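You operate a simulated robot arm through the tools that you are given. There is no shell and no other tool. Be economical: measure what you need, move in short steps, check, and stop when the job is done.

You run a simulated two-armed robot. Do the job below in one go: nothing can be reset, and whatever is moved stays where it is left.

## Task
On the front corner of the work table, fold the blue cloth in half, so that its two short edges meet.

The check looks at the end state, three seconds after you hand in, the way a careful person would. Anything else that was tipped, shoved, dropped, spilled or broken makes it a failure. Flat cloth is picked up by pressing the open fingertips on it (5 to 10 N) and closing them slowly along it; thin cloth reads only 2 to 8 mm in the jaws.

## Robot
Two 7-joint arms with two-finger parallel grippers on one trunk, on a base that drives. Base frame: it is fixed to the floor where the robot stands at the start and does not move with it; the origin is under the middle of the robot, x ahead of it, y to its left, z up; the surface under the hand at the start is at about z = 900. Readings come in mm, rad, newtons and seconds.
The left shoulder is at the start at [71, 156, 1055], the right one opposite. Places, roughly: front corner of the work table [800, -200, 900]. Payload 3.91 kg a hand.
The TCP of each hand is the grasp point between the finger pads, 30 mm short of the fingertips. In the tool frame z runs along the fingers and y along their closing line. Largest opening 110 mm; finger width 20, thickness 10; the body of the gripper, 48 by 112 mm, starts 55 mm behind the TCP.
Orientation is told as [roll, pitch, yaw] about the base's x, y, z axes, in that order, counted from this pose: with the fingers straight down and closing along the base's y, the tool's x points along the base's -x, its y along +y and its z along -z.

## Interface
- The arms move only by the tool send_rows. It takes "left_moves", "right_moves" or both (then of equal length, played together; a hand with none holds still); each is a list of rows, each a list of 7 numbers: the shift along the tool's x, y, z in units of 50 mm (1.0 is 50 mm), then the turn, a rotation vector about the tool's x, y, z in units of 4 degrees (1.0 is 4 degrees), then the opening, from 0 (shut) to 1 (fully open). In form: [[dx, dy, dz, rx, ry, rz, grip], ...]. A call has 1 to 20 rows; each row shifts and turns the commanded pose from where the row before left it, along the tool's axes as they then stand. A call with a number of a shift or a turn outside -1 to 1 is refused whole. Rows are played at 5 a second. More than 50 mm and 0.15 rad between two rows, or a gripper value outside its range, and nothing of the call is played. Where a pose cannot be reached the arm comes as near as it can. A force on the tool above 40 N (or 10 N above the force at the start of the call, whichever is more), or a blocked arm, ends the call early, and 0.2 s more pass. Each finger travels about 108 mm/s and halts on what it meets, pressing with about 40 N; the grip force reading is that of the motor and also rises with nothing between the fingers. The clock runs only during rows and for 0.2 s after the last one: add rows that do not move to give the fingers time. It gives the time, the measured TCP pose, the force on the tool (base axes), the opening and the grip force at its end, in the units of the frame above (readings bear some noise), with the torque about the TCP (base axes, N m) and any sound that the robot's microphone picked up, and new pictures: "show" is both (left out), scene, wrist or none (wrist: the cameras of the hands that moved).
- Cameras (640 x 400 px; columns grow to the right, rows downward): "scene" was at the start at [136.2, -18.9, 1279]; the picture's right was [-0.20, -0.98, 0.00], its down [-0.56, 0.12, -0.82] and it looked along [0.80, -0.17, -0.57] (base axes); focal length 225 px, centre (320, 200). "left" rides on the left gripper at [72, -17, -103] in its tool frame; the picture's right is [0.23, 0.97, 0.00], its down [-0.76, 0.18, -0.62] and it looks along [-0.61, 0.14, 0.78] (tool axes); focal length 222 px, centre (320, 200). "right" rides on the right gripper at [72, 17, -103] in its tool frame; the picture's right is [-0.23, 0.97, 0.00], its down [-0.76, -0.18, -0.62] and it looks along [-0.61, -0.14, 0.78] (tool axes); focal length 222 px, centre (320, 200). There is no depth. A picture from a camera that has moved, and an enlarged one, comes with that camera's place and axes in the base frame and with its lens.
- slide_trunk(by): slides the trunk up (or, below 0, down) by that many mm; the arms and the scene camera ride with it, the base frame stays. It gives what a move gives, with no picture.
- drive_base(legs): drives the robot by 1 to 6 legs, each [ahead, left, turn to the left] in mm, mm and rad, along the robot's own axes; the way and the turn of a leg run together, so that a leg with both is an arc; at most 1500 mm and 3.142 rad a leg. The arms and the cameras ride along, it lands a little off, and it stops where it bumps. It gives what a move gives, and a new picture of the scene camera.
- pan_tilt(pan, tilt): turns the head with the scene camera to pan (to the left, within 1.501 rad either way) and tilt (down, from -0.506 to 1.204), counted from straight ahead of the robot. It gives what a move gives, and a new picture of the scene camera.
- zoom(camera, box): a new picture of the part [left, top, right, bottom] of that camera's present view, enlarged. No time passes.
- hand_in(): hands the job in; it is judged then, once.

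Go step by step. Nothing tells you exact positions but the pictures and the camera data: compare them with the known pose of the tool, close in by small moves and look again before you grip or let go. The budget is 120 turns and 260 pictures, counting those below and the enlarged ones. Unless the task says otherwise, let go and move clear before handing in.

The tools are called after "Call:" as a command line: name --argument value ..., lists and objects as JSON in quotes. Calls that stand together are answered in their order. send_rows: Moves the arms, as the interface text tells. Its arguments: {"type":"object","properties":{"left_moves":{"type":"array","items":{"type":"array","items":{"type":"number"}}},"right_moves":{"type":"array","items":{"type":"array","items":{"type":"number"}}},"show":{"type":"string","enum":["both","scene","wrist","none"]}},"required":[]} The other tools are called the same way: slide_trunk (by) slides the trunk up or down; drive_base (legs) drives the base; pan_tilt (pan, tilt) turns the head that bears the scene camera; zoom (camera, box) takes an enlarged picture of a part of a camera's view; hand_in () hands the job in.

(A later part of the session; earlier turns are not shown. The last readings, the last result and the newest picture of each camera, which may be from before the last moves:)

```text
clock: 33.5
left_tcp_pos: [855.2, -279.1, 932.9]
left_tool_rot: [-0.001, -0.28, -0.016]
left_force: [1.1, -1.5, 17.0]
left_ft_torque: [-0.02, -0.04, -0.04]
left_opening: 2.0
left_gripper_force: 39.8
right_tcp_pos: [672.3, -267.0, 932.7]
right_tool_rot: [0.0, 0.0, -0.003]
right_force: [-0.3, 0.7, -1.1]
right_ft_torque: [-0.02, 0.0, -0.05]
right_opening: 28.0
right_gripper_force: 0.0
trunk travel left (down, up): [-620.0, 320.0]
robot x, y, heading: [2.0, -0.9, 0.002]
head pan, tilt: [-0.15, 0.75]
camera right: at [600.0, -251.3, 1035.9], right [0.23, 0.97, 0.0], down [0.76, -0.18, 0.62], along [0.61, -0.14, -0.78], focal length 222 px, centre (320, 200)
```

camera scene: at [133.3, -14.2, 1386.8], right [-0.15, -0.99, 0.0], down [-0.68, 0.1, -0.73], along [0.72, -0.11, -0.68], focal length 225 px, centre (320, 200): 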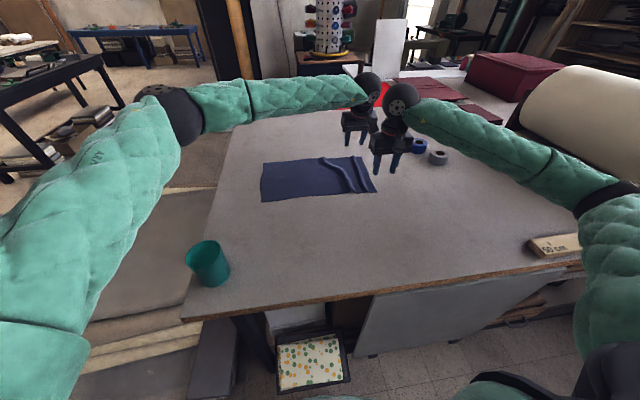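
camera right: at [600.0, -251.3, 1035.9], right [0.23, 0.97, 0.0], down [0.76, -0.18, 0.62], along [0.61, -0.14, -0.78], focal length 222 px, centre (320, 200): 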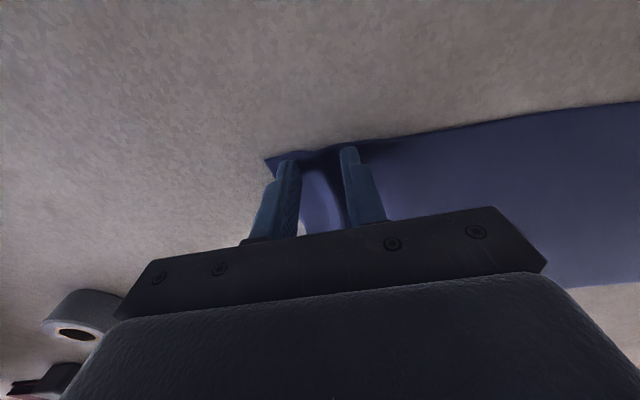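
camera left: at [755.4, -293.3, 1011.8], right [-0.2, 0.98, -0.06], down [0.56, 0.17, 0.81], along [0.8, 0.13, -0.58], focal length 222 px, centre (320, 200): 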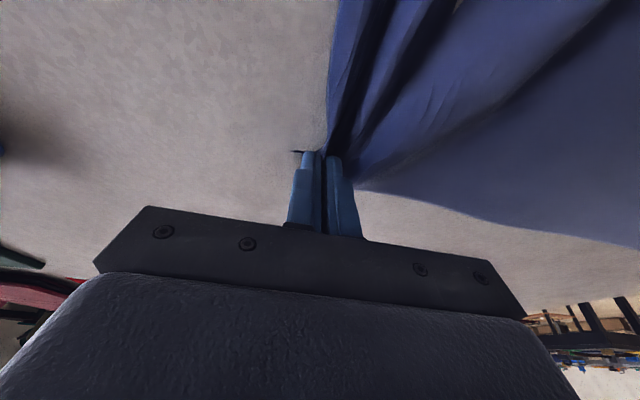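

A wrinkle now stands between the right fingers. I press and close.

Call:
send_rows --right_moves '[[0, 0, 0.035, 0, 0, 0, 0.255], [0, 0, 0, 0, 0, 0, 0.235], [0, 0, 0, 0, 0, 0, 0.21], [0, 0, 0, 0, 0, 0, 0.185], [0, 0, 0, 0, 0, 0, 0.16], [0, 0, 0, 0, 0, 0, 0.135], [0, 0, 0, 0, 0, 0, 0.11], [0, 0, 0, 0, 0, 0, 0.085], [0, 0, 0, 0, 0, 0, 0.06], [0, 0, 0, 0, 0, 0, 0.035], [0, 0, 0, 0, 0, 0, 0], [0, 0, 0, 0, 0, 0, 0], [0, 0, 0, 0, 0, 0, 0]]' --show "wrist"

Call:
zoom --camera "scene" --box '[220, 130, 400, 230]'

```text
clock: 36.3
left_tcp_pos: [852.3, -278.4, 933.5]
left_tool_rot: [-0.003, -0.281, -0.015]
left_force: [1.6, -0.3, 5.1]
left_ft_torque: [-0.04, -0.04, -0.01]
left_opening: 1.7
left_gripper_force: 40.0
right_tcp_pos: [671.8, -266.3, 932.1]
right_tool_rot: [0.0, -0.002, -0.002]
right_force: [2.1, 0.2, 28.5]
right_ft_torque: [0.02, -0.06, -0.01]
right_opening: 2.4
right_gripper_force: 40.3
trunk travel left (down, up): [-620.0, 320.0]
robot x, y, heading: [-0.4, -1.0, 0.002]
head pan, tilt: [-0.15, 0.75]
camera right: at [599.6, -251.0, 1034.9], right [0.23, 0.97, 0.0], down [0.76, -0.18, 0.62], along [0.61, -0.14, -0.78], focal length 222 px, centre (320, 200)
```

right: 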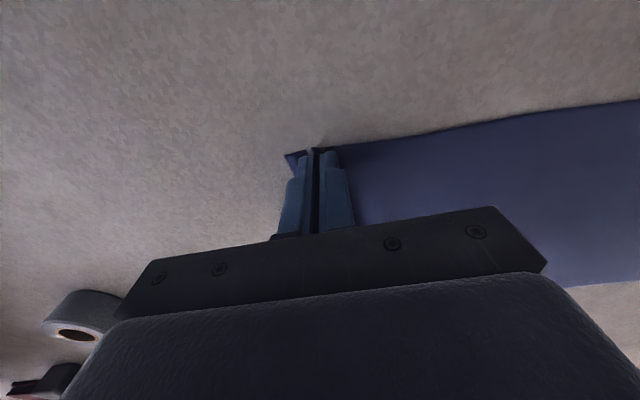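

```text
3.56 times, centred on (310, 180) of scene
camera zoom: at [129.7, -12.6, 1387.5], right [-0.15, -0.99, 0.0], down [-0.67, 0.1, -0.73], along [0.72, -0.11, -0.68], focal length 802 px, centre (356, 271)
```

zoom: 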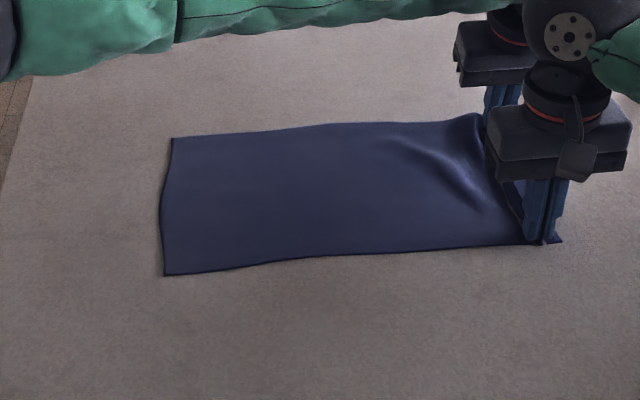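

Both corners are gripped (1.8 and 2.4 mm). The left edge now sits at y≈77, so I lift both hands through the first half of an arc toward it.

Call:
send_rows --left_moves '[[-0.097, 0.058, -0.336, 0, 0, 0, 0], [-0.097, 0.058, -0.336, 0, 0, 0, 0], [-0.09, 0.169, -0.313, 0, 0, 0, 0], [-0.09, 0.169, -0.313, 0, 0, 0, 0], [-0.077, 0.269, -0.269, 0, 0, 0, 0], [-0.077, 0.269, -0.269, 0, 0, 0, 0], [-0.059, 0.35, -0.207, 0, 0, 0, 0], [-0.059, 0.35, -0.207, 0, 0, 0, 0], [-0.037, 0.408, -0.13, 0, 0, 0, 0], [-0.037, 0.408, -0.13, 0, 0, 0, 0], [-0.013, 0.437, -0.044, 0, 0, 0, 0], [-0.013, 0.437, -0.044, 0, 0, 0, 0]]' --right_moves '[[0, 0.055, -0.333, 0, 0, 0, 0], [0, 0.055, -0.333, 0, 0, 0, 0], [0, 0.161, -0.311, 0, 0, 0, 0], [0, 0.161, -0.311, 0, 0, 0, 0], [0, 0.256, -0.267, 0, 0, 0, 0], [0, 0.256, -0.267, 0, 0, 0, 0], [0, 0.333, -0.205, 0, 0, 0, 0], [0, 0.333, -0.205, 0, 0, 0, 0], [0, 0.389, -0.129, 0, 0, 0, 0], [0, 0.389, -0.129, 0, 0, 0, 0], [0, 0.416, -0.044, 0, 0, 0, 0], [0, 0.416, -0.044, 0, 0, 0, 0]]' --show "both"

Call:
zoom --camera "scene" --box '[220, 80, 400, 230]'

```text
clock: 38.9
left_tcp_pos: [858.1, -109.7, 1066.9]
left_tool_rot: [-0.002, -0.28, -0.016]
left_force: [-1.1, 0.0, 0.2]
left_ft_torque: [-0.04, 0.0, -0.02]
left_opening: 1.9
left_gripper_force: 40.7
right_tcp_pos: [675.0, -104.8, 1059.9]
right_tool_rot: [-0.002, 0.0, -0.002]
right_force: [0.1, -0.7, -0.1]
right_ft_torque: [-0.03, -0.06, -0.02]
right_opening: 2.2
right_gripper_force: 40.4
trunk travel left (down, up): [-620.0, 320.0]
robot x, y, heading: [2.5, -0.6, 0.005]
head pan, tilt: [-0.15, 0.75]
camera scene: at [131.9, -11.9, 1387.1], right [-0.15, -0.99, 0.0], down [-0.67, 0.1, -0.73], along [0.72, -0.11, -0.68], focal length 225 px, centre (320, 200)
camera right: at [601.7, -89.5, 1163.0], right [0.23, 0.97, 0.0], down [0.76, -0.18, 0.62], along [0.61, -0.14, -0.78], focal length 222 px, centre (320, 200)
camera left: at [760.5, -123.6, 1145.4], right [-0.2, 0.98, -0.06], down [0.56, 0.17, 0.81], along [0.8, 0.13, -0.59], focal length 222 px, centre (320, 200)
```

scene: 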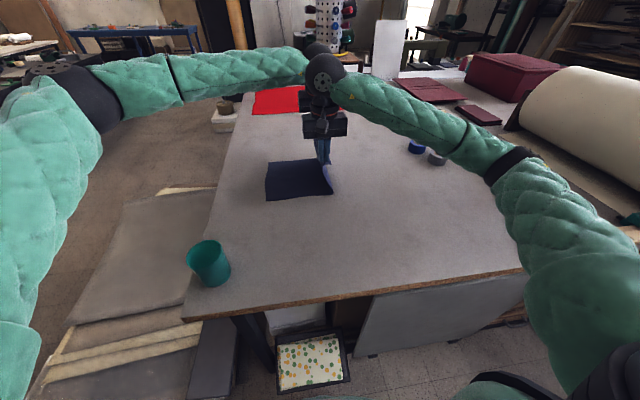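
right: 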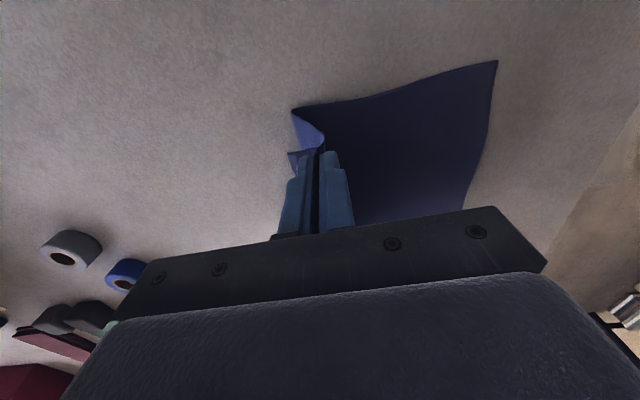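
left: 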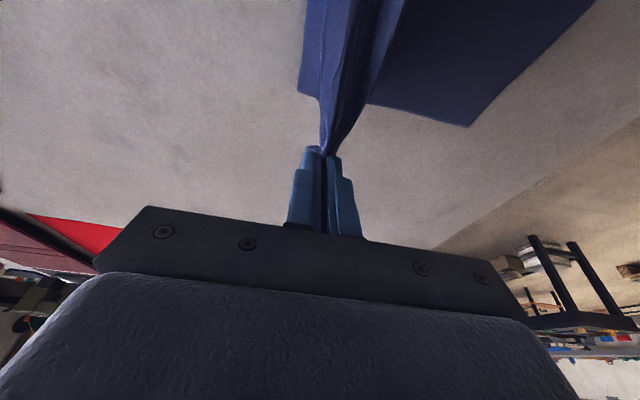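

```text
2.67 times, centred on (310, 155) of scene
camera zoom: at [131.9, -11.9, 1387.1], right [-0.15, -0.99, 0.0], down [-0.67, 0.1, -0.73], along [0.72, -0.11, -0.68], focal length 601 px, centre (347, 320)
```

zoom: 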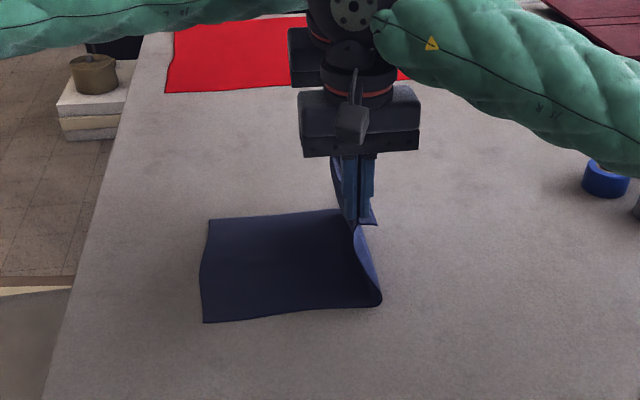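

The cloth hangs cleanly from both hands and the lower half hasn't moved. Now the second half of the arc down toward the left edge.

Call:
send_rows --left_moves '[[0.012, 0.437, 0.042, 0, 0, 0, 0], [0.012, 0.437, 0.042, 0, 0, 0, 0], [0.036, 0.408, 0.124, 0, 0, 0, 0], [0.036, 0.408, 0.124, 0, 0, 0, 0], [0.057, 0.35, 0.198, 0, 0, 0, 0], [0.057, 0.35, 0.198, 0, 0, 0, 0], [0.074, 0.269, 0.258, 0, 0, 0, 0], [0.074, 0.269, 0.258, 0, 0, 0, 0], [0.086, 0.169, 0.3, 0, 0, 0, 0], [0.086, 0.169, 0.3, 0, 0, 0, 0]]' --right_moves '[[0, 0.387, 0.042, 0, 0, 0, 0], [0, 0.387, 0.042, 0, 0, 0, 0], [0, 0.362, 0.123, 0, 0, 0, 0], [0, 0.362, 0.123, 0, 0, 0, 0], [0, 0.31, 0.196, 0, 0, 0, 0], [0, 0.31, 0.196, 0, 0, 0, 0], [0, 0.238, 0.255, 0, 0, 0, 0], [0, 0.238, 0.255, 0, 0, 0, 0], [0, 0.15, 0.298, 0, 0, 0, 0], [0, 0.15, 0.298, 0, 0, 0, 0]]' --show "both"

Call:
zoom --camera "scene" --box '[220, 80, 400, 230]'

```text
clock: 41.1
left_tcp_pos: [861.7, 56.0, 970.6]
left_tool_rot: [-0.002, -0.279, -0.015]
left_force: [-3.7, 0.2, -1.1]
left_ft_torque: [-0.01, 0.07, 0.04]
left_opening: 1.9
left_gripper_force: 40.1
right_tcp_pos: [674.8, 39.6, 966.5]
right_tool_rot: [-0.001, 0.001, 0.0]
right_force: [2.7, 1.3, -0.4]
right_ft_torque: [-0.03, -0.06, 0.06]
right_opening: 2.2
right_gripper_force: 40.2
trunk travel left (down, up): [-620.0, 320.0]
robot x, y, heading: [-0.0, -0.6, 0.004]
head pan, tilt: [-0.15, 0.75]
camera scene: at [132.5, -12.3, 1387.1], right [-0.15, -0.99, 0.0], down [-0.68, 0.1, -0.73], along [0.72, -0.11, -0.68], focal length 225 px, centre (320, 200)
camera right: at [602.1, 55.2, 1071.0], right [0.23, 0.97, 0.0], down [0.76, -0.18, 0.62], along [0.61, -0.14, -0.78], focal length 222 px, centre (320, 200)
camera left: at [763.5, 40.0, 1049.5], right [-0.2, 0.98, -0.06], down [0.56, 0.17, 0.81], along [0.8, 0.13, -0.59], focal length 222 px, centre (320, 200)
```

scene: 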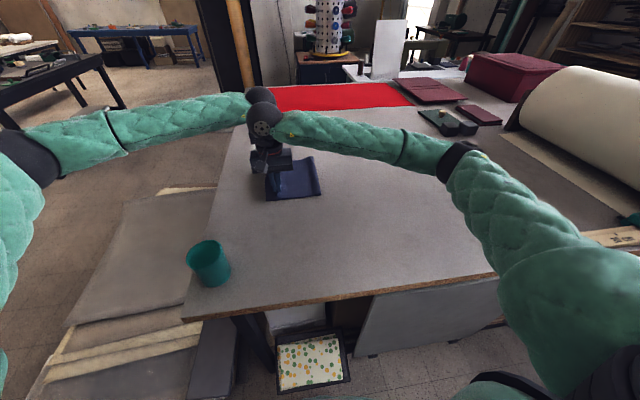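
right: 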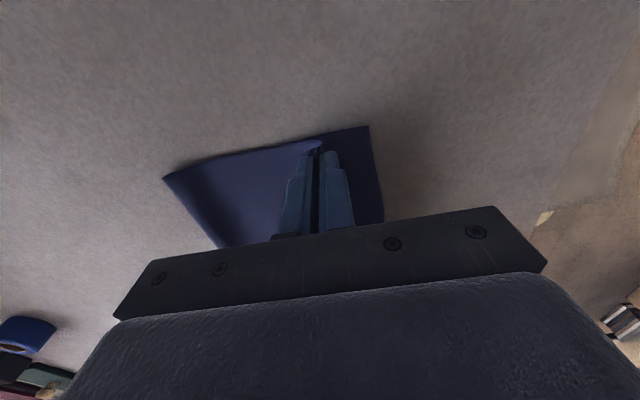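
left: 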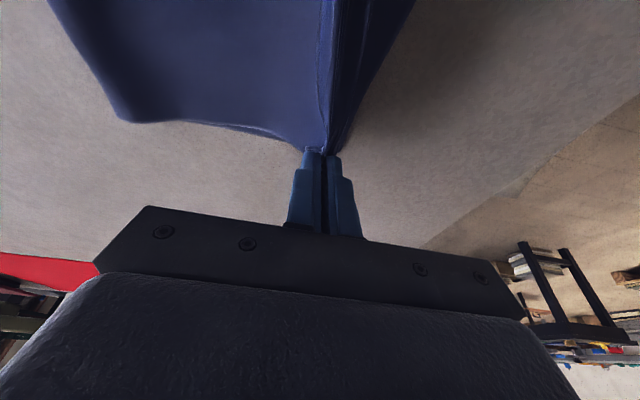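

```text
2.67 times, centred on (310, 155) of scene
camera zoom: at [132.5, -12.3, 1387.1], right [-0.15, -0.99, 0.0], down [-0.68, 0.1, -0.73], along [0.72, -0.11, -0.68], focal length 601 px, centre (347, 320)
```

zoom: 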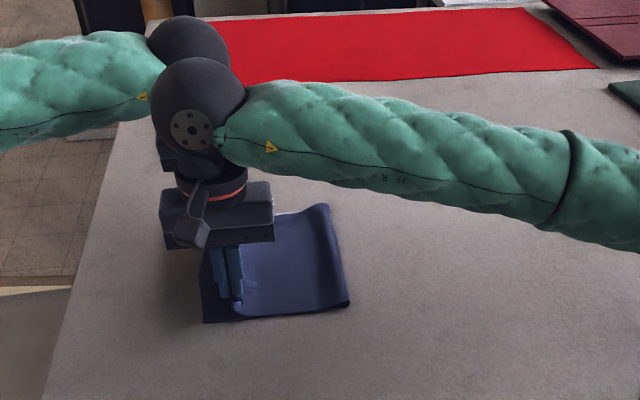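

The fold is landing well inside the left edge. I lower the last 28 mm and then open slowly, keeping the right-side finger of each hand still so the edge isn't pushed back.

Call:
send_rows --left_moves '[[0.055, 0.02, 0.192, 0, 0, 0, 0], [0.055, 0.02, 0.192, 0, 0, 0, 0], [0.055, 0.02, 0.192, 0, 0, 0, 0], [0, 0, 0, 0, 0, 0, 0]]' --right_moves '[[0, 0.05, 0.18, 0, 0, 0, 0], [0, 0.05, 0.18, 0, 0, 0, 0], [0, 0.05, 0.18, 0, 0, 0, 0], [0, 0, 0, 0, 0, 0, 0]]' --show "both"

Call:
zoom --camera "right" --box '[160, 60, 480, 260]'

```text
clock: 42.1
left_tcp_pos: [861.9, 56.4, 940.9]
left_tool_rot: [-0.001, -0.28, -0.016]
left_force: [-3.0, 0.1, 0.1]
left_ft_torque: [0.02, 0.09, -0.05]
left_opening: 2.0
left_gripper_force: 40.0
right_tcp_pos: [674.2, 44.6, 941.1]
right_tool_rot: [0.0, 0.0, -0.001]
right_force: [2.1, 0.6, 0.2]
right_ft_torque: [0.02, -0.13, 0.02]
right_opening: 2.4
right_gripper_force: 39.6
trunk travel left (down, up): [-620.0, 320.0]
robot x, y, heading: [2.1, 1.4, 0.0]
head pan, tilt: [-0.15, 0.75]
camera scene: at [131.8, -13.3, 1387.1], right [-0.15, -0.99, 0.0], down [-0.67, 0.1, -0.73], along [0.72, -0.11, -0.68], focal length 225 px, centre (320, 200)
camera right: at [601.5, 61.7, 1044.3], right [0.23, 0.97, 0.0], down [0.76, -0.18, 0.62], along [0.61, -0.14, -0.78], focal length 222 px, centre (320, 200)
camera left: at [763.3, 42.0, 1019.1], right [-0.2, 0.98, -0.06], down [0.56, 0.17, 0.81], along [0.8, 0.13, -0.58], focal length 222 px, centre (320, 200)
```

scene: 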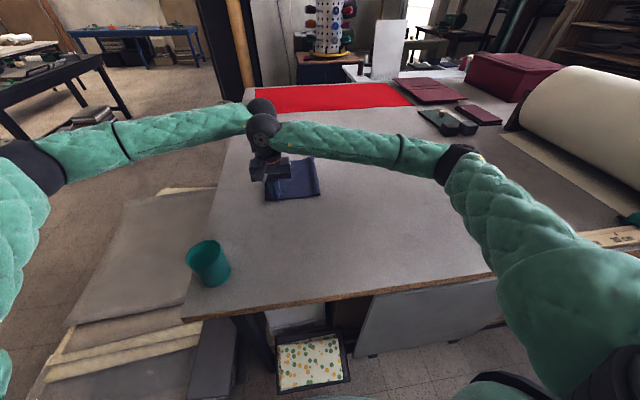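
right: 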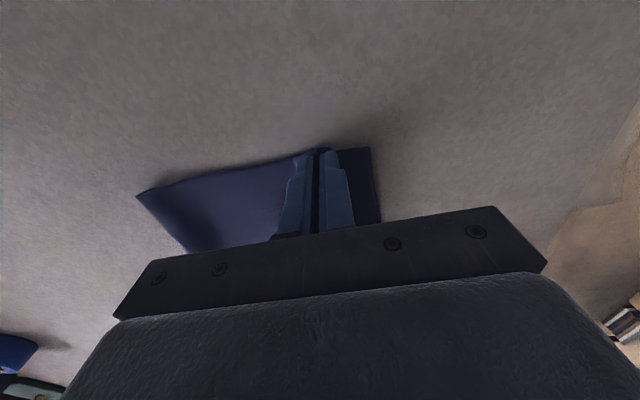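
left: 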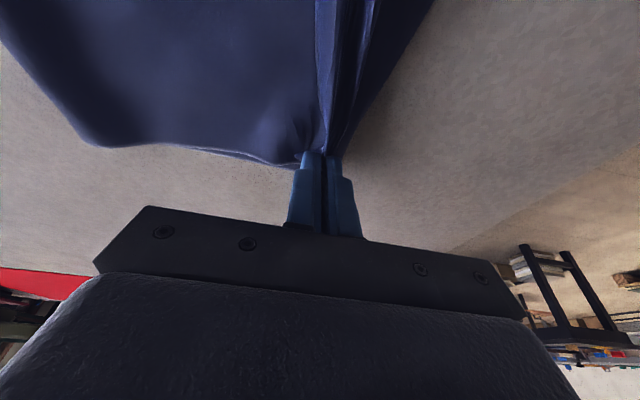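

```text
2.00 times, centred on (320, 160) of right
camera zoom: at [601.5, 61.7, 1044.3], right [0.23, 0.97, 0.0], down [0.76, -0.18, 0.62], along [0.61, -0.14, -0.78], focal length 444 px, centre (320, 280)
```

zoom: 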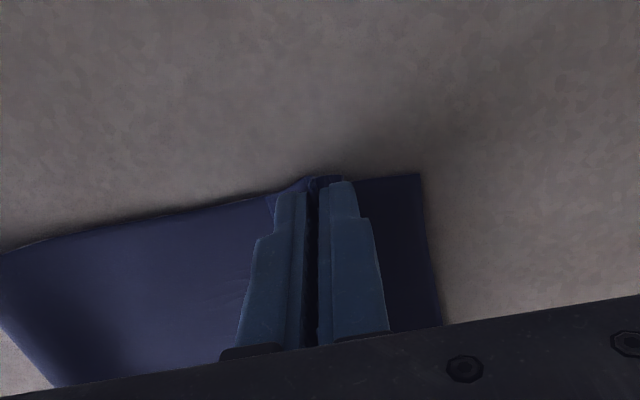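

Call:
send_rows --left_moves '[[0, 0.03, 0, 0, 0, 0, 0.05], [0, 0.03, 0, 0, 0, 0, 0.08], [0, 0.03, 0, 0, 0, 0, 0.11], [0, 0.03, 0, 0, 0, 0, 0.14], [0, 0.03, 0, 0, 0, 0, 0.17], [0, 0.03, 0, 0, 0, 0, 0.2], [0, 0, 0, 0, 0, 0, 0.2], [-0.09, 0, -0.3, 0, 0, 0, 0.2], [-0.15, 0, -0.6, 0, 0, 0, 0.2], [-0.2, 0.3, -0.7, 0, 0, 0, 0.2], [-0.2, 0.5, -0.7, 0, 0, 0, 0.2], [-0.1, 0.8, -0.3, 0, 0, 0, 0.2], [0, 0.9, 0, 0, 0, 0, 0.2], [0, 0.9, 0, 0, 0, 0, 0.2], [0, 0.9, 0, 0, 0, 0, 0.2]]' --right_moves '[[0, 0.03, 0, 0, 0, 0, 0.05], [0, 0.03, 0, 0, 0, 0, 0.08], [0, 0.03, 0, 0, 0, 0, 0.11], [0, 0.03, 0, 0, 0, 0, 0.14], [0, 0.03, 0, 0, 0, 0, 0.17], [0, 0.03, 0, 0, 0, 0, 0.2], [0, 0, 0, 0, 0, 0, 0.2], [0, 0, -0.3, 0, 0, 0, 0.2], [0, 0, -0.6, 0, 0, 0, 0.2], [0, -0.3, -0.7, 0, 0, 0, 0.2], [0, -0.6, -0.7, 0, 0, 0, 0.2], [0, -0.9, 0, 0, 0, 0, 0.2], [0, -0.9, 0, 0, 0, 0, 0.2], [0, -0.9, 0, 0, 0, 0, 0.2], [0, -0.9, 0, 0, 0, 0, 0.2]]' --show "both"

Call:
zoom --camera "scene" --box '[240, 140, 360, 215]'

```text
clock: 45.3
left_tcp_pos: [862.8, 280.9, 1075.9]
left_tool_rot: [-0.001, -0.279, -0.016]
left_force: [0.1, -0.4, 0.3]
left_ft_torque: [0.0, -0.02, 0.01]
left_opening: 22.2
left_gripper_force: 0.1
right_tcp_pos: [673.6, -170.7, 1057.6]
right_tool_rot: [0.001, -0.001, -0.001]
right_force: [-0.4, 0.3, 0.1]
right_ft_torque: [0.03, -0.02, -0.01]
right_opening: 22.3
right_gripper_force: 0.1
trunk travel left (down, up): [-620.0, 320.0]
robot x, y, heading: [-1.6, -1.0, 0.001]
head pan, tilt: [-0.15, 0.75]
camera scene: at [130.9, -13.2, 1387.3], right [-0.15, -0.99, 0.0], down [-0.67, 0.1, -0.73], along [0.72, -0.11, -0.68], focal length 225 px, centre (320, 200)
camera right: at [600.1, -154.4, 1160.8], right [0.23, 0.97, 0.0], down [0.76, -0.18, 0.62], along [0.61, -0.14, -0.78], focal length 222 px, centre (320, 200)
camera left: at [765.0, 266.2, 1154.3], right [-0.2, 0.98, -0.06], down [0.56, 0.17, 0.81], along [0.8, 0.13, -0.58], focal length 222 px, centre (320, 200)
```

scene: 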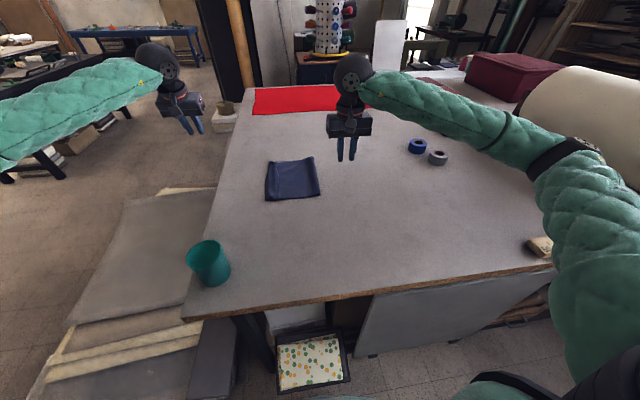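
right: 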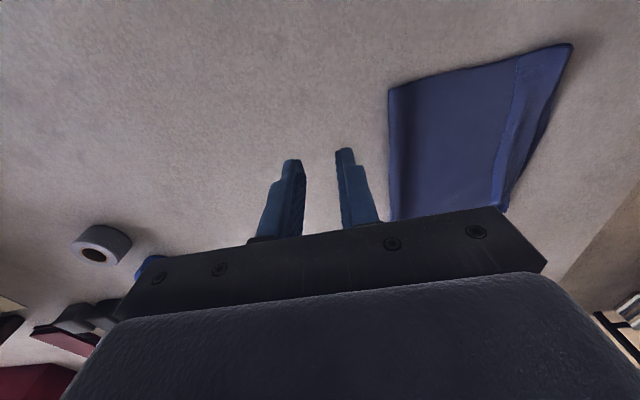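
left: 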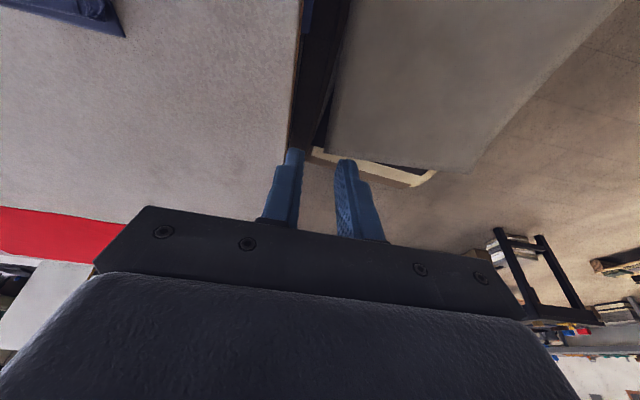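

```text
5.33 times, centred on (300, 178) of scene
camera zoom: at [130.9, -13.2, 1387.3], right [-0.15, -0.99, 0.0], down [-0.67, 0.1, -0.73], along [0.72, -0.11, -0.68], focal length 1202 px, centre (427, 320)
```

zoom: 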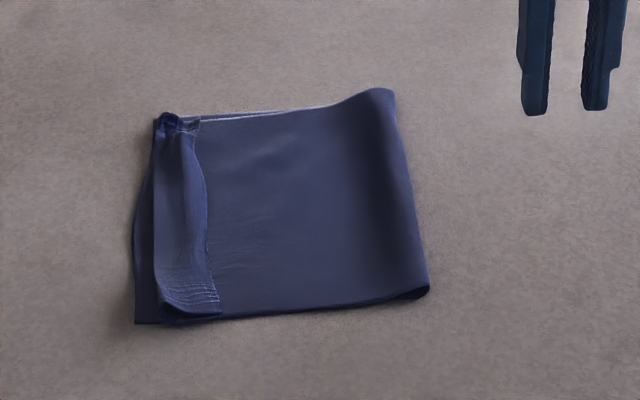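

The halves are folded, but about 30 mm of the top layer's edge is doubled back on top, pointing right. I'll inspect that strip up close before flipping it out.

Call:
zoom --camera "right" --box '[370, 20, 610, 220]'

Call:
zoom --camera "scene" --box '[256, 152, 296, 206]'

```text
2.00 times, centred on (490, 120) of right
camera zoom: at [600.1, -154.4, 1160.8], right [0.23, 0.97, 0.0], down [0.76, -0.18, 0.62], along [0.61, -0.14, -0.78], focal length 444 px, centre (-20, 360)
```

zoom: 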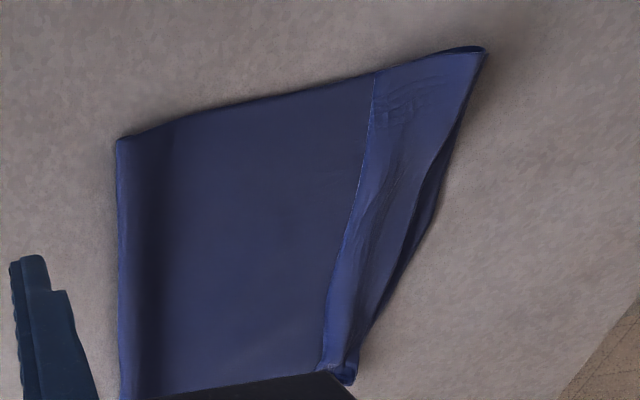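

```text
7.41 times, centred on (276, 179) of scene
camera zoom: at [130.9, -13.2, 1387.3], right [-0.15, -0.99, 0.0], down [-0.67, 0.1, -0.73], along [0.72, -0.11, -0.68], focal length 1670 px, centre (646, 356)
```

zoom: 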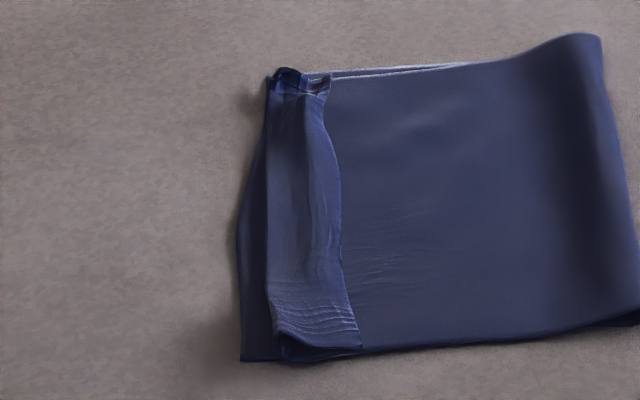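

The strip lies flat, so I'll pin the two layers with the right hand near the fold and drag the strip outward with the left hand's closed fingertips. First I position both hands above.

Call:
send_rows --left_moves '[[0, 0, 0, 0, 1, 0, 0], [0, 0, 0, 0, 1, 0, 0], [0, 0, 0, 0, 1, 0, 0], [0, 0, 0, 0, 1, 0, 0], [0.432, -0.582, 0.2, 0, 0, 0, 0], [0.432, -0.582, 0.2, 0, 0, 0, 0], [0.432, -0.582, 0.2, 0, 0, 0, 0], [0.432, -0.582, 0.2, 0, 0, 0, 0], [0.432, -0.582, 0.2, 0, 0, 0, 0], [0.432, -0.582, 0.2, 0, 0, 0, 0], [0.432, -0.582, 0.2, 0, 0, 0, 0], [0.432, -0.582, 0.2, 0, 0, 0, 0]]' --right_moves '[[-0.48, 0.5, 0.5, 0, 0, 0, 0.3], [-0.48, 0.5, 0.5, 0, 0, 0, 0.3], [-0.48, 0.5, 0.5, 0, 0, 0, 0.3], [-0.48, 0.5, 0.5, 0, 0, 0, 0.3], [0, 0, 0.25, 0, 0, 0, 0.3], [0, 0, 0, 0, 0, 0, 0.3], [0, 0, 0, 0, 0, 0, 0.3], [0, 0, 0, 0, 0, 0, 0.3], [0, 0, 0, 0, 0, 0, 0.3], [0, 0, 0, 0, 0, 0, 0.3], [0, 0, 0, 0, 0, 0, 0.3], [0, 0, 0, 0, 0, 0, 0.3]]' --show "both"

```text
clock: 47.9
left_tcp_pos: [687.2, 50.7, 994.5]
left_tool_rot: [-0.003, -0.001, -0.016]
left_force: [-0.6, -0.6, 0.6]
left_ft_torque: [0.0, 0.01, -0.03]
left_opening: 0.0
left_gripper_force: 37.8
right_tcp_pos: [770.4, -70.4, 943.5]
right_tool_rot: [-0.001, 0.0, -0.002]
right_force: [1.0, -0.3, -0.1]
right_ft_torque: [0.01, 0.01, 0.01]
right_opening: 32.8
right_gripper_force: 0.1
trunk travel left (down, up): [-620.0, 320.0]
robot x, y, heading: [1.2, -4.5, 0.001]
head pan, tilt: [-0.15, 0.75]
camera scene: at [132.0, -13.9, 1387.1], right [-0.15, -0.99, 0.0], down [-0.67, 0.1, -0.73], along [0.72, -0.11, -0.68], focal length 225 px, centre (320, 200)
camera right: at [697.5, -54.8, 1046.4], right [0.23, 0.97, 0.0], down [0.76, -0.18, 0.62], along [0.61, -0.14, -0.78], focal length 222 px, centre (320, 200)
camera left: at [614.9, 34.9, 1097.1], right [-0.21, 0.98, 0.0], down [0.76, 0.17, 0.62], along [0.61, 0.13, -0.78], focal length 222 px, centre (320, 200)
```

scene: 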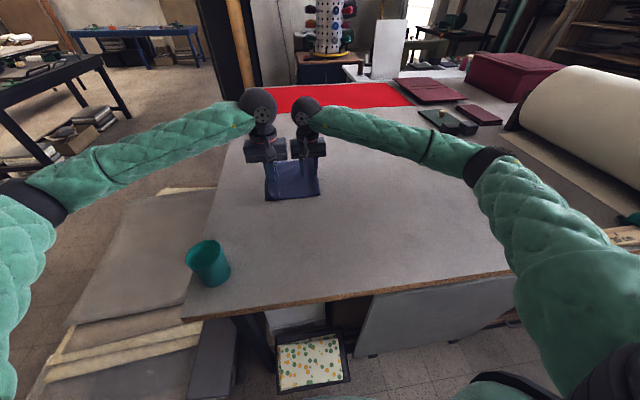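
right: 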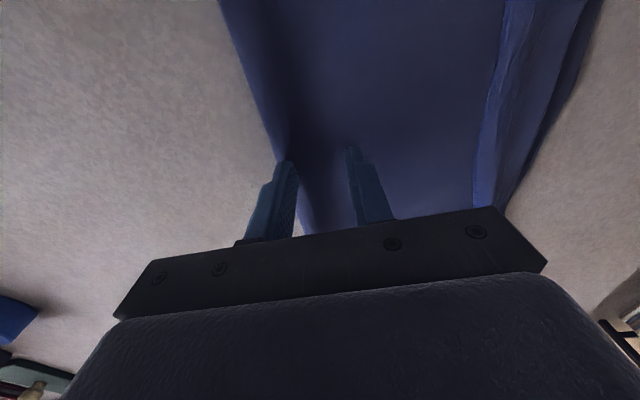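
left: 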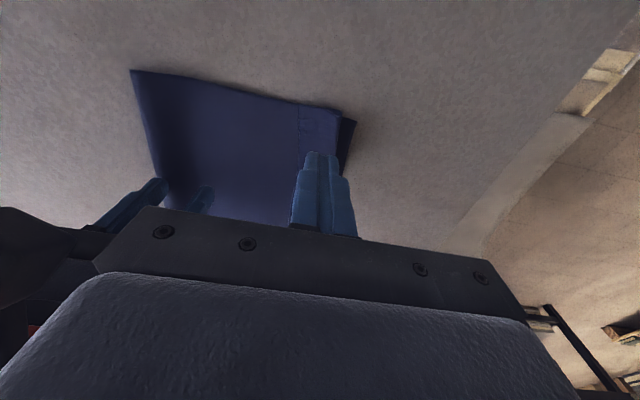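

Both hands are placed and clear of each other. I press the right hand as a pin and lower the left toward the strip.

Call:
send_rows --left_moves '[[0, 0, 0.4, 0, 0, 0, 0], [0, 0, 0.4, 0, 0, 0, 0], [0, 0, 0.2, 0, 0, 0, 0], [0, 0, 0, 0, 0, 0, 0]]' --right_moves '[[0, 0.1, 0.08, 0, 0, 0, 0.3], [0, 0, 0.08, 0, 0, 0, 0.3], [0, 0, 0.06, 0, 0, 0, 0.3], [0, 0, 0.02, 0, 0, 0, 0.3]]' --show "wrist"

```text
clock: 48.9
left_tcp_pos: [687.4, 51.1, 946.3]
left_tool_rot: [-0.001, 0.002, -0.016]
left_force: [0.8, 0.2, 0.9]
left_ft_torque: [-0.02, 0.03, -0.01]
left_opening: 0.1
left_gripper_force: 37.2
right_tcp_pos: [770.1, -64.6, 931.8]
right_tool_rot: [0.0, 0.001, -0.001]
right_force: [0.1, -0.9, 7.9]
right_ft_torque: [-0.07, -0.01, -0.02]
right_opening: 33.2
right_gripper_force: 0.1
trunk travel left (down, up): [-620.0, 320.0]
robot x, y, heading: [-2.6, 0.8, 0.003]
head pan, tilt: [-0.15, 0.75]
camera right: at [697.4, -49.6, 1035.6], right [0.23, 0.97, 0.0], down [0.76, -0.18, 0.62], along [0.61, -0.14, -0.78], focal length 222 px, centre (320, 200)
camera left: at [614.9, 35.7, 1048.5], right [-0.21, 0.98, 0.0], down [0.76, 0.17, 0.62], along [0.61, 0.13, -0.78], focal length 222 px, centre (320, 200)
```

right: 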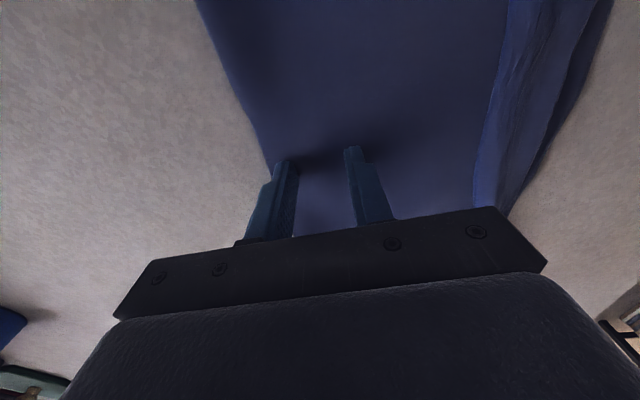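
left: 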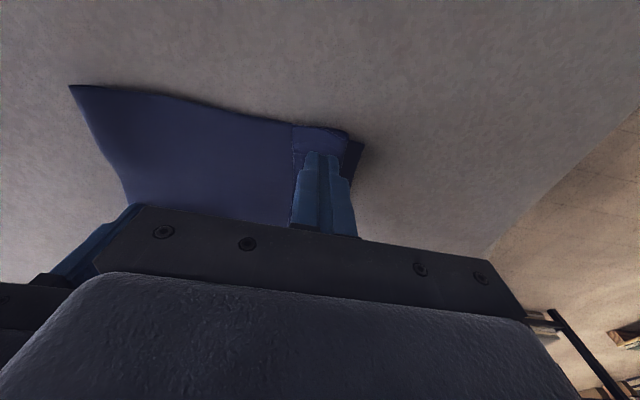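

The right pin holds at 8 N. Now I set the left fingertips on the strip.

Call:
send_rows --left_moves '[[0, -0.12, 0.1, 0, 0, 0, 0], [0, 0, 0.08, 0, 0, 0, 0], [0, 0, 0.04, 0, 0, 0, 0]]' --show "none"

```text
clock: 49.7
left_tcp_pos: [687.5, 45.9, 934.2]
left_tool_rot: [-0.001, 0.0, -0.017]
left_force: [0.2, 1.1, 0.3]
left_ft_torque: [0.03, -0.02, 0.0]
left_opening: 0.0
left_gripper_force: 37.4
right_tcp_pos: [769.2, -65.1, 931.7]
right_tool_rot: [0.0, -0.001, -0.002]
right_force: [1.5, -1.3, 11.9]
right_ft_torque: [-0.07, -0.03, 0.02]
right_opening: 33.0
right_gripper_force: 0.1
trunk travel left (down, up): [-620.0, 320.0]
robot x, y, heading: [-2.0, 1.8, 0.005]
head pan, tilt: [-0.15, 0.75]
```

Call:
send_rows --left_moves '[[0, 0, 0.04, 0, 0, 0, 0], [0, 0, 0.015, 0, 0, 0, 0], [0, 0, 0, 0, 0, 0, 0]]' --show "none"

```text
clock: 50.5
left_tcp_pos: [686.9, 46.3, 933.3]
left_tool_rot: [-0.002, -0.001, -0.017]
left_force: [2.4, -2.0, 13.4]
left_ft_torque: [-0.05, 0.02, 0.02]
left_opening: 0.0
left_gripper_force: 37.9
right_tcp_pos: [769.7, -64.1, 931.5]
right_tool_rot: [-0.001, 0.0, -0.003]
right_force: [3.3, 0.3, 9.6]
right_ft_torque: [0.05, -0.09, 0.0]
right_opening: 32.9
right_gripper_force: 0.0
trunk travel left (down, up): [-620.0, 320.0]
robot x, y, heading: [-0.7, -3.3, 0.001]
head pan, tilt: [-0.15, 0.75]
```

Contact is firm, so I drag 25 mm outward and look.

Call:
send_rows --left_moves '[[0, 0.1, -0.01, 0, 0, 0, 0], [0, 0.1, 0, 0, 0, 0, 0], [0, 0.1, 0, 0, 0, 0, 0], [0, 0.1, 0, 0, 0, 0, 0], [0, 0.1, 0, 0, 0, 0, 0]]' --show "wrist"

Call:
zoom --camera "scene" --box '[240, 130, 340, 215]'

```text
clock: 51.7
left_tcp_pos: [687.8, 70.1, 933.3]
left_tool_rot: [-0.001, -0.002, -0.018]
left_force: [1.7, -6.4, 14.5]
left_ft_torque: [-0.19, 0.01, 0.02]
left_opening: 0.3
left_gripper_force: 37.5
right_tcp_pos: [769.7, -64.3, 932.5]
right_tool_rot: [0.001, 0.0, -0.002]
right_force: [0.0, 2.8, 9.5]
right_ft_torque: [0.1, 0.04, -0.01]
right_opening: 33.3
right_gripper_force: 0.6
trunk travel left (down, up): [-620.0, 320.0]
robot x, y, heading: [-3.3, 1.3, 0.002]
head pan, tilt: [-0.15, 0.75]
camera left: at [614.6, 54.6, 1036.1], right [-0.21, 0.98, 0.0], down [0.76, 0.17, 0.62], along [0.61, 0.13, -0.78], focal length 222 px, centre (320, 200)
```

left: 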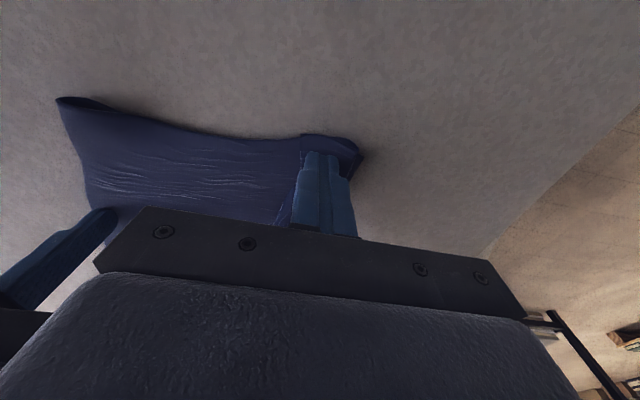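

```text
4.71 times, centred on (290, 172) of scene
camera zoom: at [130.3, -13.5, 1387.3], right [-0.15, -0.99, 0.0], down [-0.67, 0.1, -0.73], along [0.72, -0.11, -0.68], focal length 1061 px, centre (461, 329)
```

zoom: 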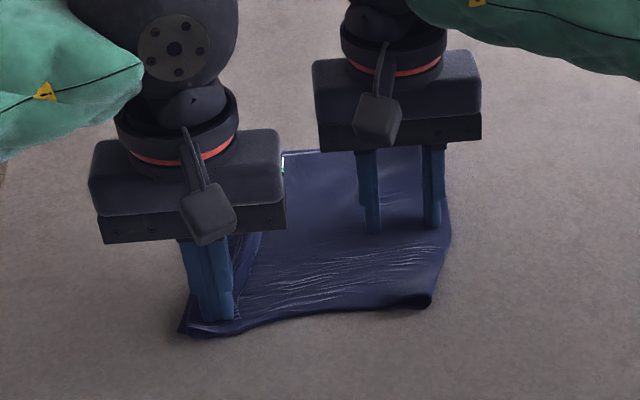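

Dragging only shears the whole stack, so I'll undo it and lift. Better idea: grip the cloth along its fold line with both hands and lift, so gravity drops the doubled strip and both short edges hang together, then lay it down.

Call:
send_rows --left_moves '[[0, -0.16, 0, 0, 0, 0, 0], [0, -0.16, 0, 0, 0, 0, 0], [0, -0.16, 0, 0, 0, 0, 0], [0, 0, -0.5, 0, 0, 0, 0], [0, 0.3, -0.8, 0, 0, 0, 0], [0, 0.8, -0.5, 0, 0, 0, 0], [0, 0.9, 0, 0, 0, 0, 0], [-0.2, 0.9, 0, 0, 0, 0, 0]]' --right_moves '[[0, 0, 0, 0, 0, 0, 0.3], [0, 0, 0, 0, 0, 0, 0.3], [0, 0, 0, 0, 0, 0, 0.3], [0, 0, 0, 0, 0, 0, 0.3], [0, 0, -0.5, 0, 0, 0, 0.3], [0, 0, -0.8, 0, 0, 0, 0.3], [0, -0.8, -0.3, 0, 0, 0, 0.3], [0, -0.8, 0, 0, 0, 0, 0.3]]' --show "both"

Call:
zoom --camera "scene" --box '[240, 140, 360, 215]'

```text
clock: 53.5
left_tcp_pos: [698.8, 191.5, 1022.4]
left_tool_rot: [-0.003, -0.001, -0.015]
left_force: [0.2, 0.0, -0.3]
left_ft_torque: [-0.01, 0.0, 0.0]
left_opening: 0.3
left_gripper_force: 37.5
right_tcp_pos: [769.0, -144.0, 1010.7]
right_tool_rot: [-0.002, 0.0, -0.001]
right_force: [-0.1, -0.6, 0.3]
right_ft_torque: [0.01, -0.03, 0.04]
right_opening: 33.0
right_gripper_force: 0.1
trunk travel left (down, up): [-620.0, 320.0]
robot x, y, heading: [4.3, 1.2, 0.0]
head pan, tilt: [-0.15, 0.75]
camera scene: at [131.1, -12.5, 1387.3], right [-0.15, -0.99, 0.0], down [-0.67, 0.1, -0.73], along [0.72, -0.11, -0.68], focal length 225 px, centre (320, 200)
camera right: at [695.7, -129.1, 1115.5], right [0.23, 0.97, 0.0], down [0.76, -0.18, 0.62], along [0.61, -0.14, -0.78], focal length 222 px, centre (320, 200)
camera left: at [627.1, 177.1, 1126.1], right [-0.21, 0.98, 0.0], down [0.76, 0.17, 0.62], along [0.61, 0.13, -0.78], focal length 222 px, centre (320, 200)
```

scene: 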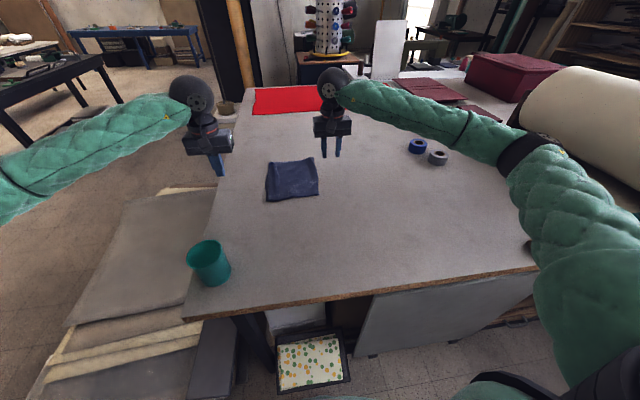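
right: 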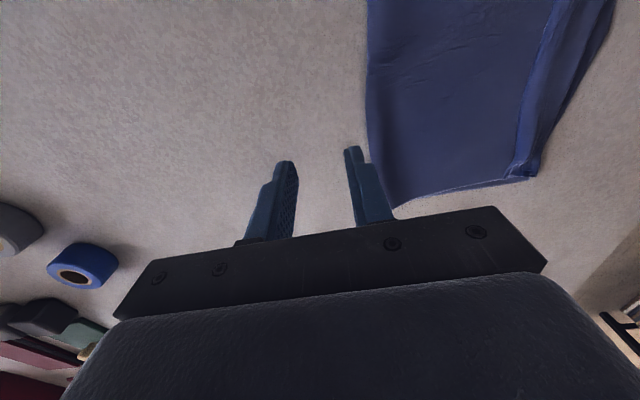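
left: 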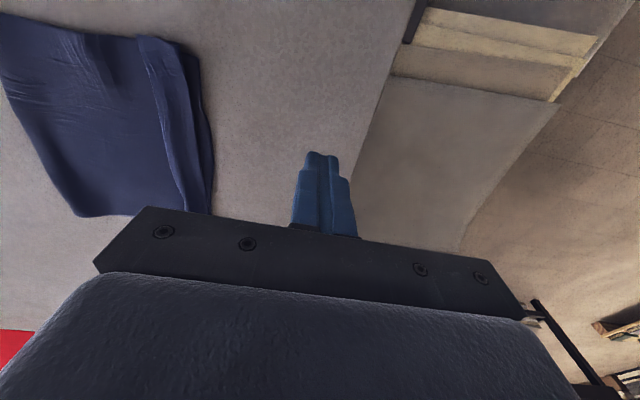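

```text
5.33 times, centred on (300, 178) of scene
camera zoom: at [131.1, -12.5, 1387.3], right [-0.15, -0.99, 0.0], down [-0.67, 0.1, -0.73], along [0.72, -0.11, -0.68], focal length 1202 px, centre (427, 320)
```

zoom: 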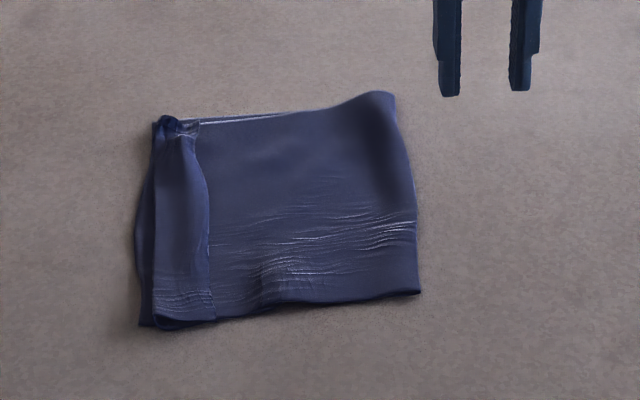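

The cloth is back as it was, with the fold running from (674,−90) to (886,−103). I'll straddle it near both ends with 36 mm openings, left hand far and right hand near.

Call:
send_rows --left_moves '[[-0.41, -0.7, 0, 0, 0, 0, 0.327], [-0.41, -0.7, 0, 0, 0, 0, 0.327], [-0.41, -0.7, 0, 0, 0, 0, 0.327], [-0.41, -0.7, 0, 0, 0, 0, 0.327], [-0.41, -0.7, 0, 0, 0, 0, 0.327], [-0.41, -0.7, 0, 0, 0, 0, 0.327], [-0.41, -0.7, 0, 0, 0, 0, 0.327], [-0.41, -0.7, 0, 0, 0, 0, 0.327], [0, 0, 0.5, 0, 0, 0, 0.327], [0, 0, 0.5, 0, 0, 0, 0.327]]' --right_moves '[[0.4, 0.34, 0, 0, 0, 0, 0.327], [0.4, 0.34, 0, 0, 0, 0, 0.327], [0.4, 0.34, 0, 0, 0, 0, 0.327], [0.4, 0.34, 0, 0, 0, 0, 0.327], [0, 0, 0.4, 0, 0, 0, 0.327], [0, 0, 0.4, 0, 0, 0, 0.327], [0, 0, 0.4, 0, 0, 0, 0.327], [0, 0, 0, 0, 0, 0, 0.327], [0, 0, 0, 0, 0, 0, 0.327], [0, 0, 0, 0, 0, 0, 0.327]]' --show "both"

Call:
zoom --camera "right" --box '[160, 60, 480, 260]'

Call:
zoom --camera "left" --box '[160, 60, 480, 260]'

```text
clock: 55.7
left_tcp_pos: [858.4, -91.5, 971.4]
left_tool_rot: [0.0, -0.001, -0.017]
left_force: [-0.8, 0.0, -0.8]
left_ft_torque: [-0.02, 0.01, 0.04]
left_opening: 36.0
left_gripper_force: 0.1
right_tcp_pos: [690.8, -78.1, 951.2]
right_tool_rot: [-0.001, 0.001, -0.001]
right_force: [0.3, 0.0, 0.4]
right_ft_torque: [-0.02, -0.02, -0.01]
right_opening: 36.2
right_gripper_force: 0.1
trunk travel left (down, up): [-620.0, 320.0]
robot x, y, heading: [-0.1, -1.9, 0.0]
head pan, tilt: [-0.15, 0.75]
camera scene: at [132.5, -14.3, 1387.1], right [-0.15, -0.99, 0.0], down [-0.68, 0.1, -0.73], along [0.72, -0.11, -0.68], focal length 225 px, centre (320, 200)
camera right: at [618.0, -62.5, 1054.4], right [0.23, 0.97, 0.0], down [0.76, -0.18, 0.62], along [0.61, -0.14, -0.78], focal length 222 px, centre (320, 200)
camera left: at [787.4, -107.7, 1074.6], right [-0.21, 0.98, 0.0], down [0.77, 0.16, 0.62], along [0.61, 0.13, -0.78], focal length 222 px, centre (320, 200)
```

scene: 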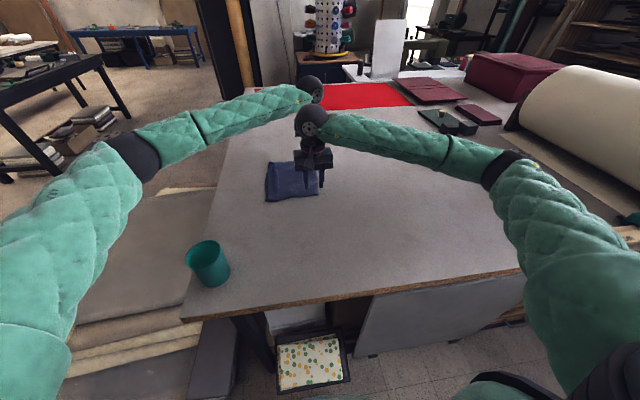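
right: 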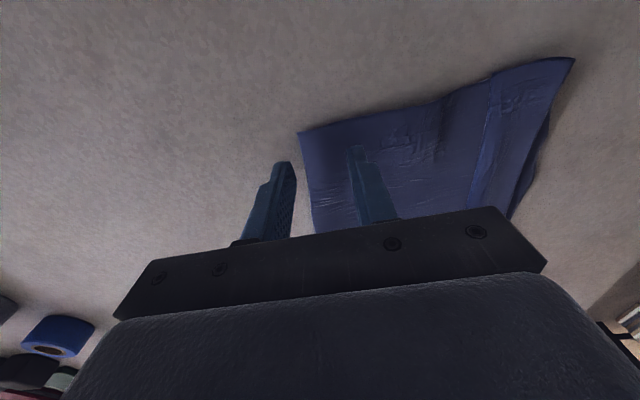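
left: 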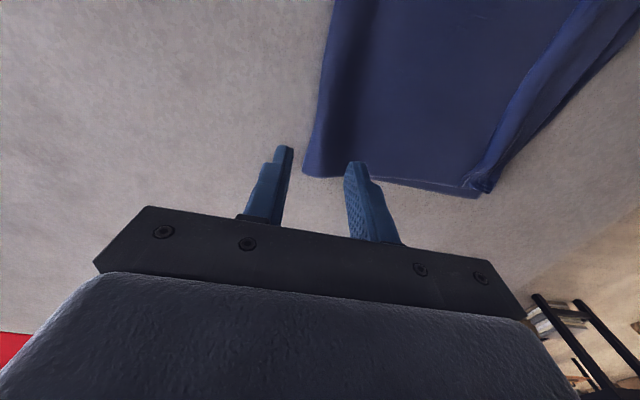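

```text
2.00 times, centred on (320, 160) of right
camera zoom: at [618.0, -62.5, 1054.4], right [0.23, 0.97, 0.0], down [0.76, -0.18, 0.62], along [0.61, -0.14, -0.78], focal length 444 px, centre (320, 280)
```

zoom: 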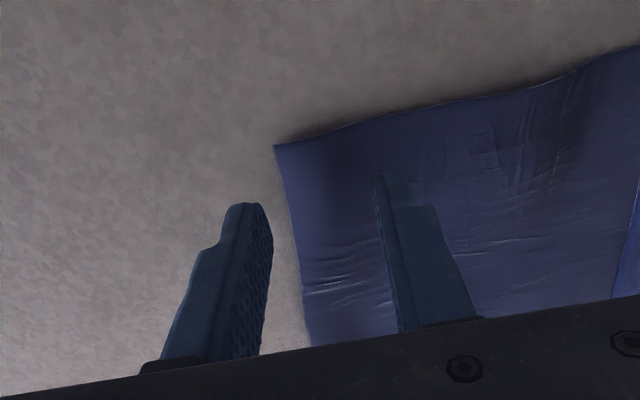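

```text
2.00 times, centred on (320, 160) of left
camera zoom: at [787.4, -107.7, 1074.6], right [-0.21, 0.98, 0.0], down [0.77, 0.16, 0.62], along [0.61, 0.13, -0.78], focal length 444 px, centre (320, 280)
```

zoom: 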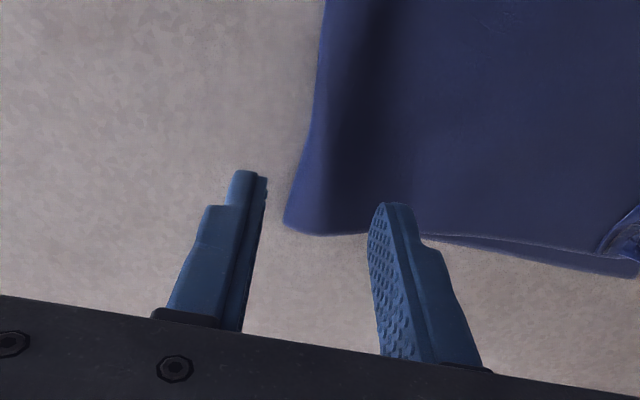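

Both hands straddle the fold as planned. I lower them to just above the table.

Call:
send_rows --left_moves '[[-0.1, 0.03, 0.36, 0, 0, 0, 0.327], [0, 0, 0.34, 0, 0, 0, 0.327], [0, 0, 0.06, 0, 0, 0, 0.327], [0, 0, 0, 0, 0, 0, 0.327]]' --right_moves '[[0, 0, 0.2, 0, 0, 0, 0.327], [0, 0, 0.12, 0, 0, 0, 0.327], [0, 0, 0.06, 0, 0, 0, 0.327], [0, 0, 0, 0, 0, 0, 0.327]]' --show "none"

```text
clock: 56.7
left_tcp_pos: [863.4, -90.7, 934.2]
left_tool_rot: [0.0, -0.001, -0.017]
left_force: [0.2, -0.6, 0.4]
left_ft_torque: [-0.02, 0.03, -0.01]
left_opening: 35.7
left_gripper_force: 0.0
right_tcp_pos: [690.9, -75.0, 931.4]
right_tool_rot: [-0.001, 0.001, -0.002]
right_force: [0.8, 0.3, 5.5]
right_ft_torque: [0.1, -0.01, -0.03]
right_opening: 35.9
right_gripper_force: 0.1
trunk travel left (down, up): [-620.0, 320.0]
robot x, y, heading: [-1.5, -3.6, 0.001]
head pan, tilt: [-0.15, 0.75]
```

Call:
send_rows --left_moves '[[0, 0, 0.05, 0, 0, 0, 0.327], [0, 0, 0, 0, 0, 0, 0.327]]' --show "none"

```text
clock: 57.3
left_tcp_pos: [864.2, -89.7, 932.7]
left_tool_rot: [-0.002, 0.002, -0.017]
left_force: [0.1, 0.3, 3.7]
left_ft_torque: [0.05, -0.05, -0.04]
left_opening: 35.9
left_gripper_force: 0.1
right_tcp_pos: [690.5, -75.9, 932.4]
right_tool_rot: [0.003, 0.001, -0.002]
right_force: [1.6, -1.1, 5.6]
right_ft_torque: [0.13, -0.01, -0.02]
right_opening: 35.6
right_gripper_force: 0.1
trunk travel left (down, up): [-620.0, 320.0]
robot x, y, heading: [1.6, -2.1, 0.0]
head pan, tilt: [-0.15, 0.75]
```

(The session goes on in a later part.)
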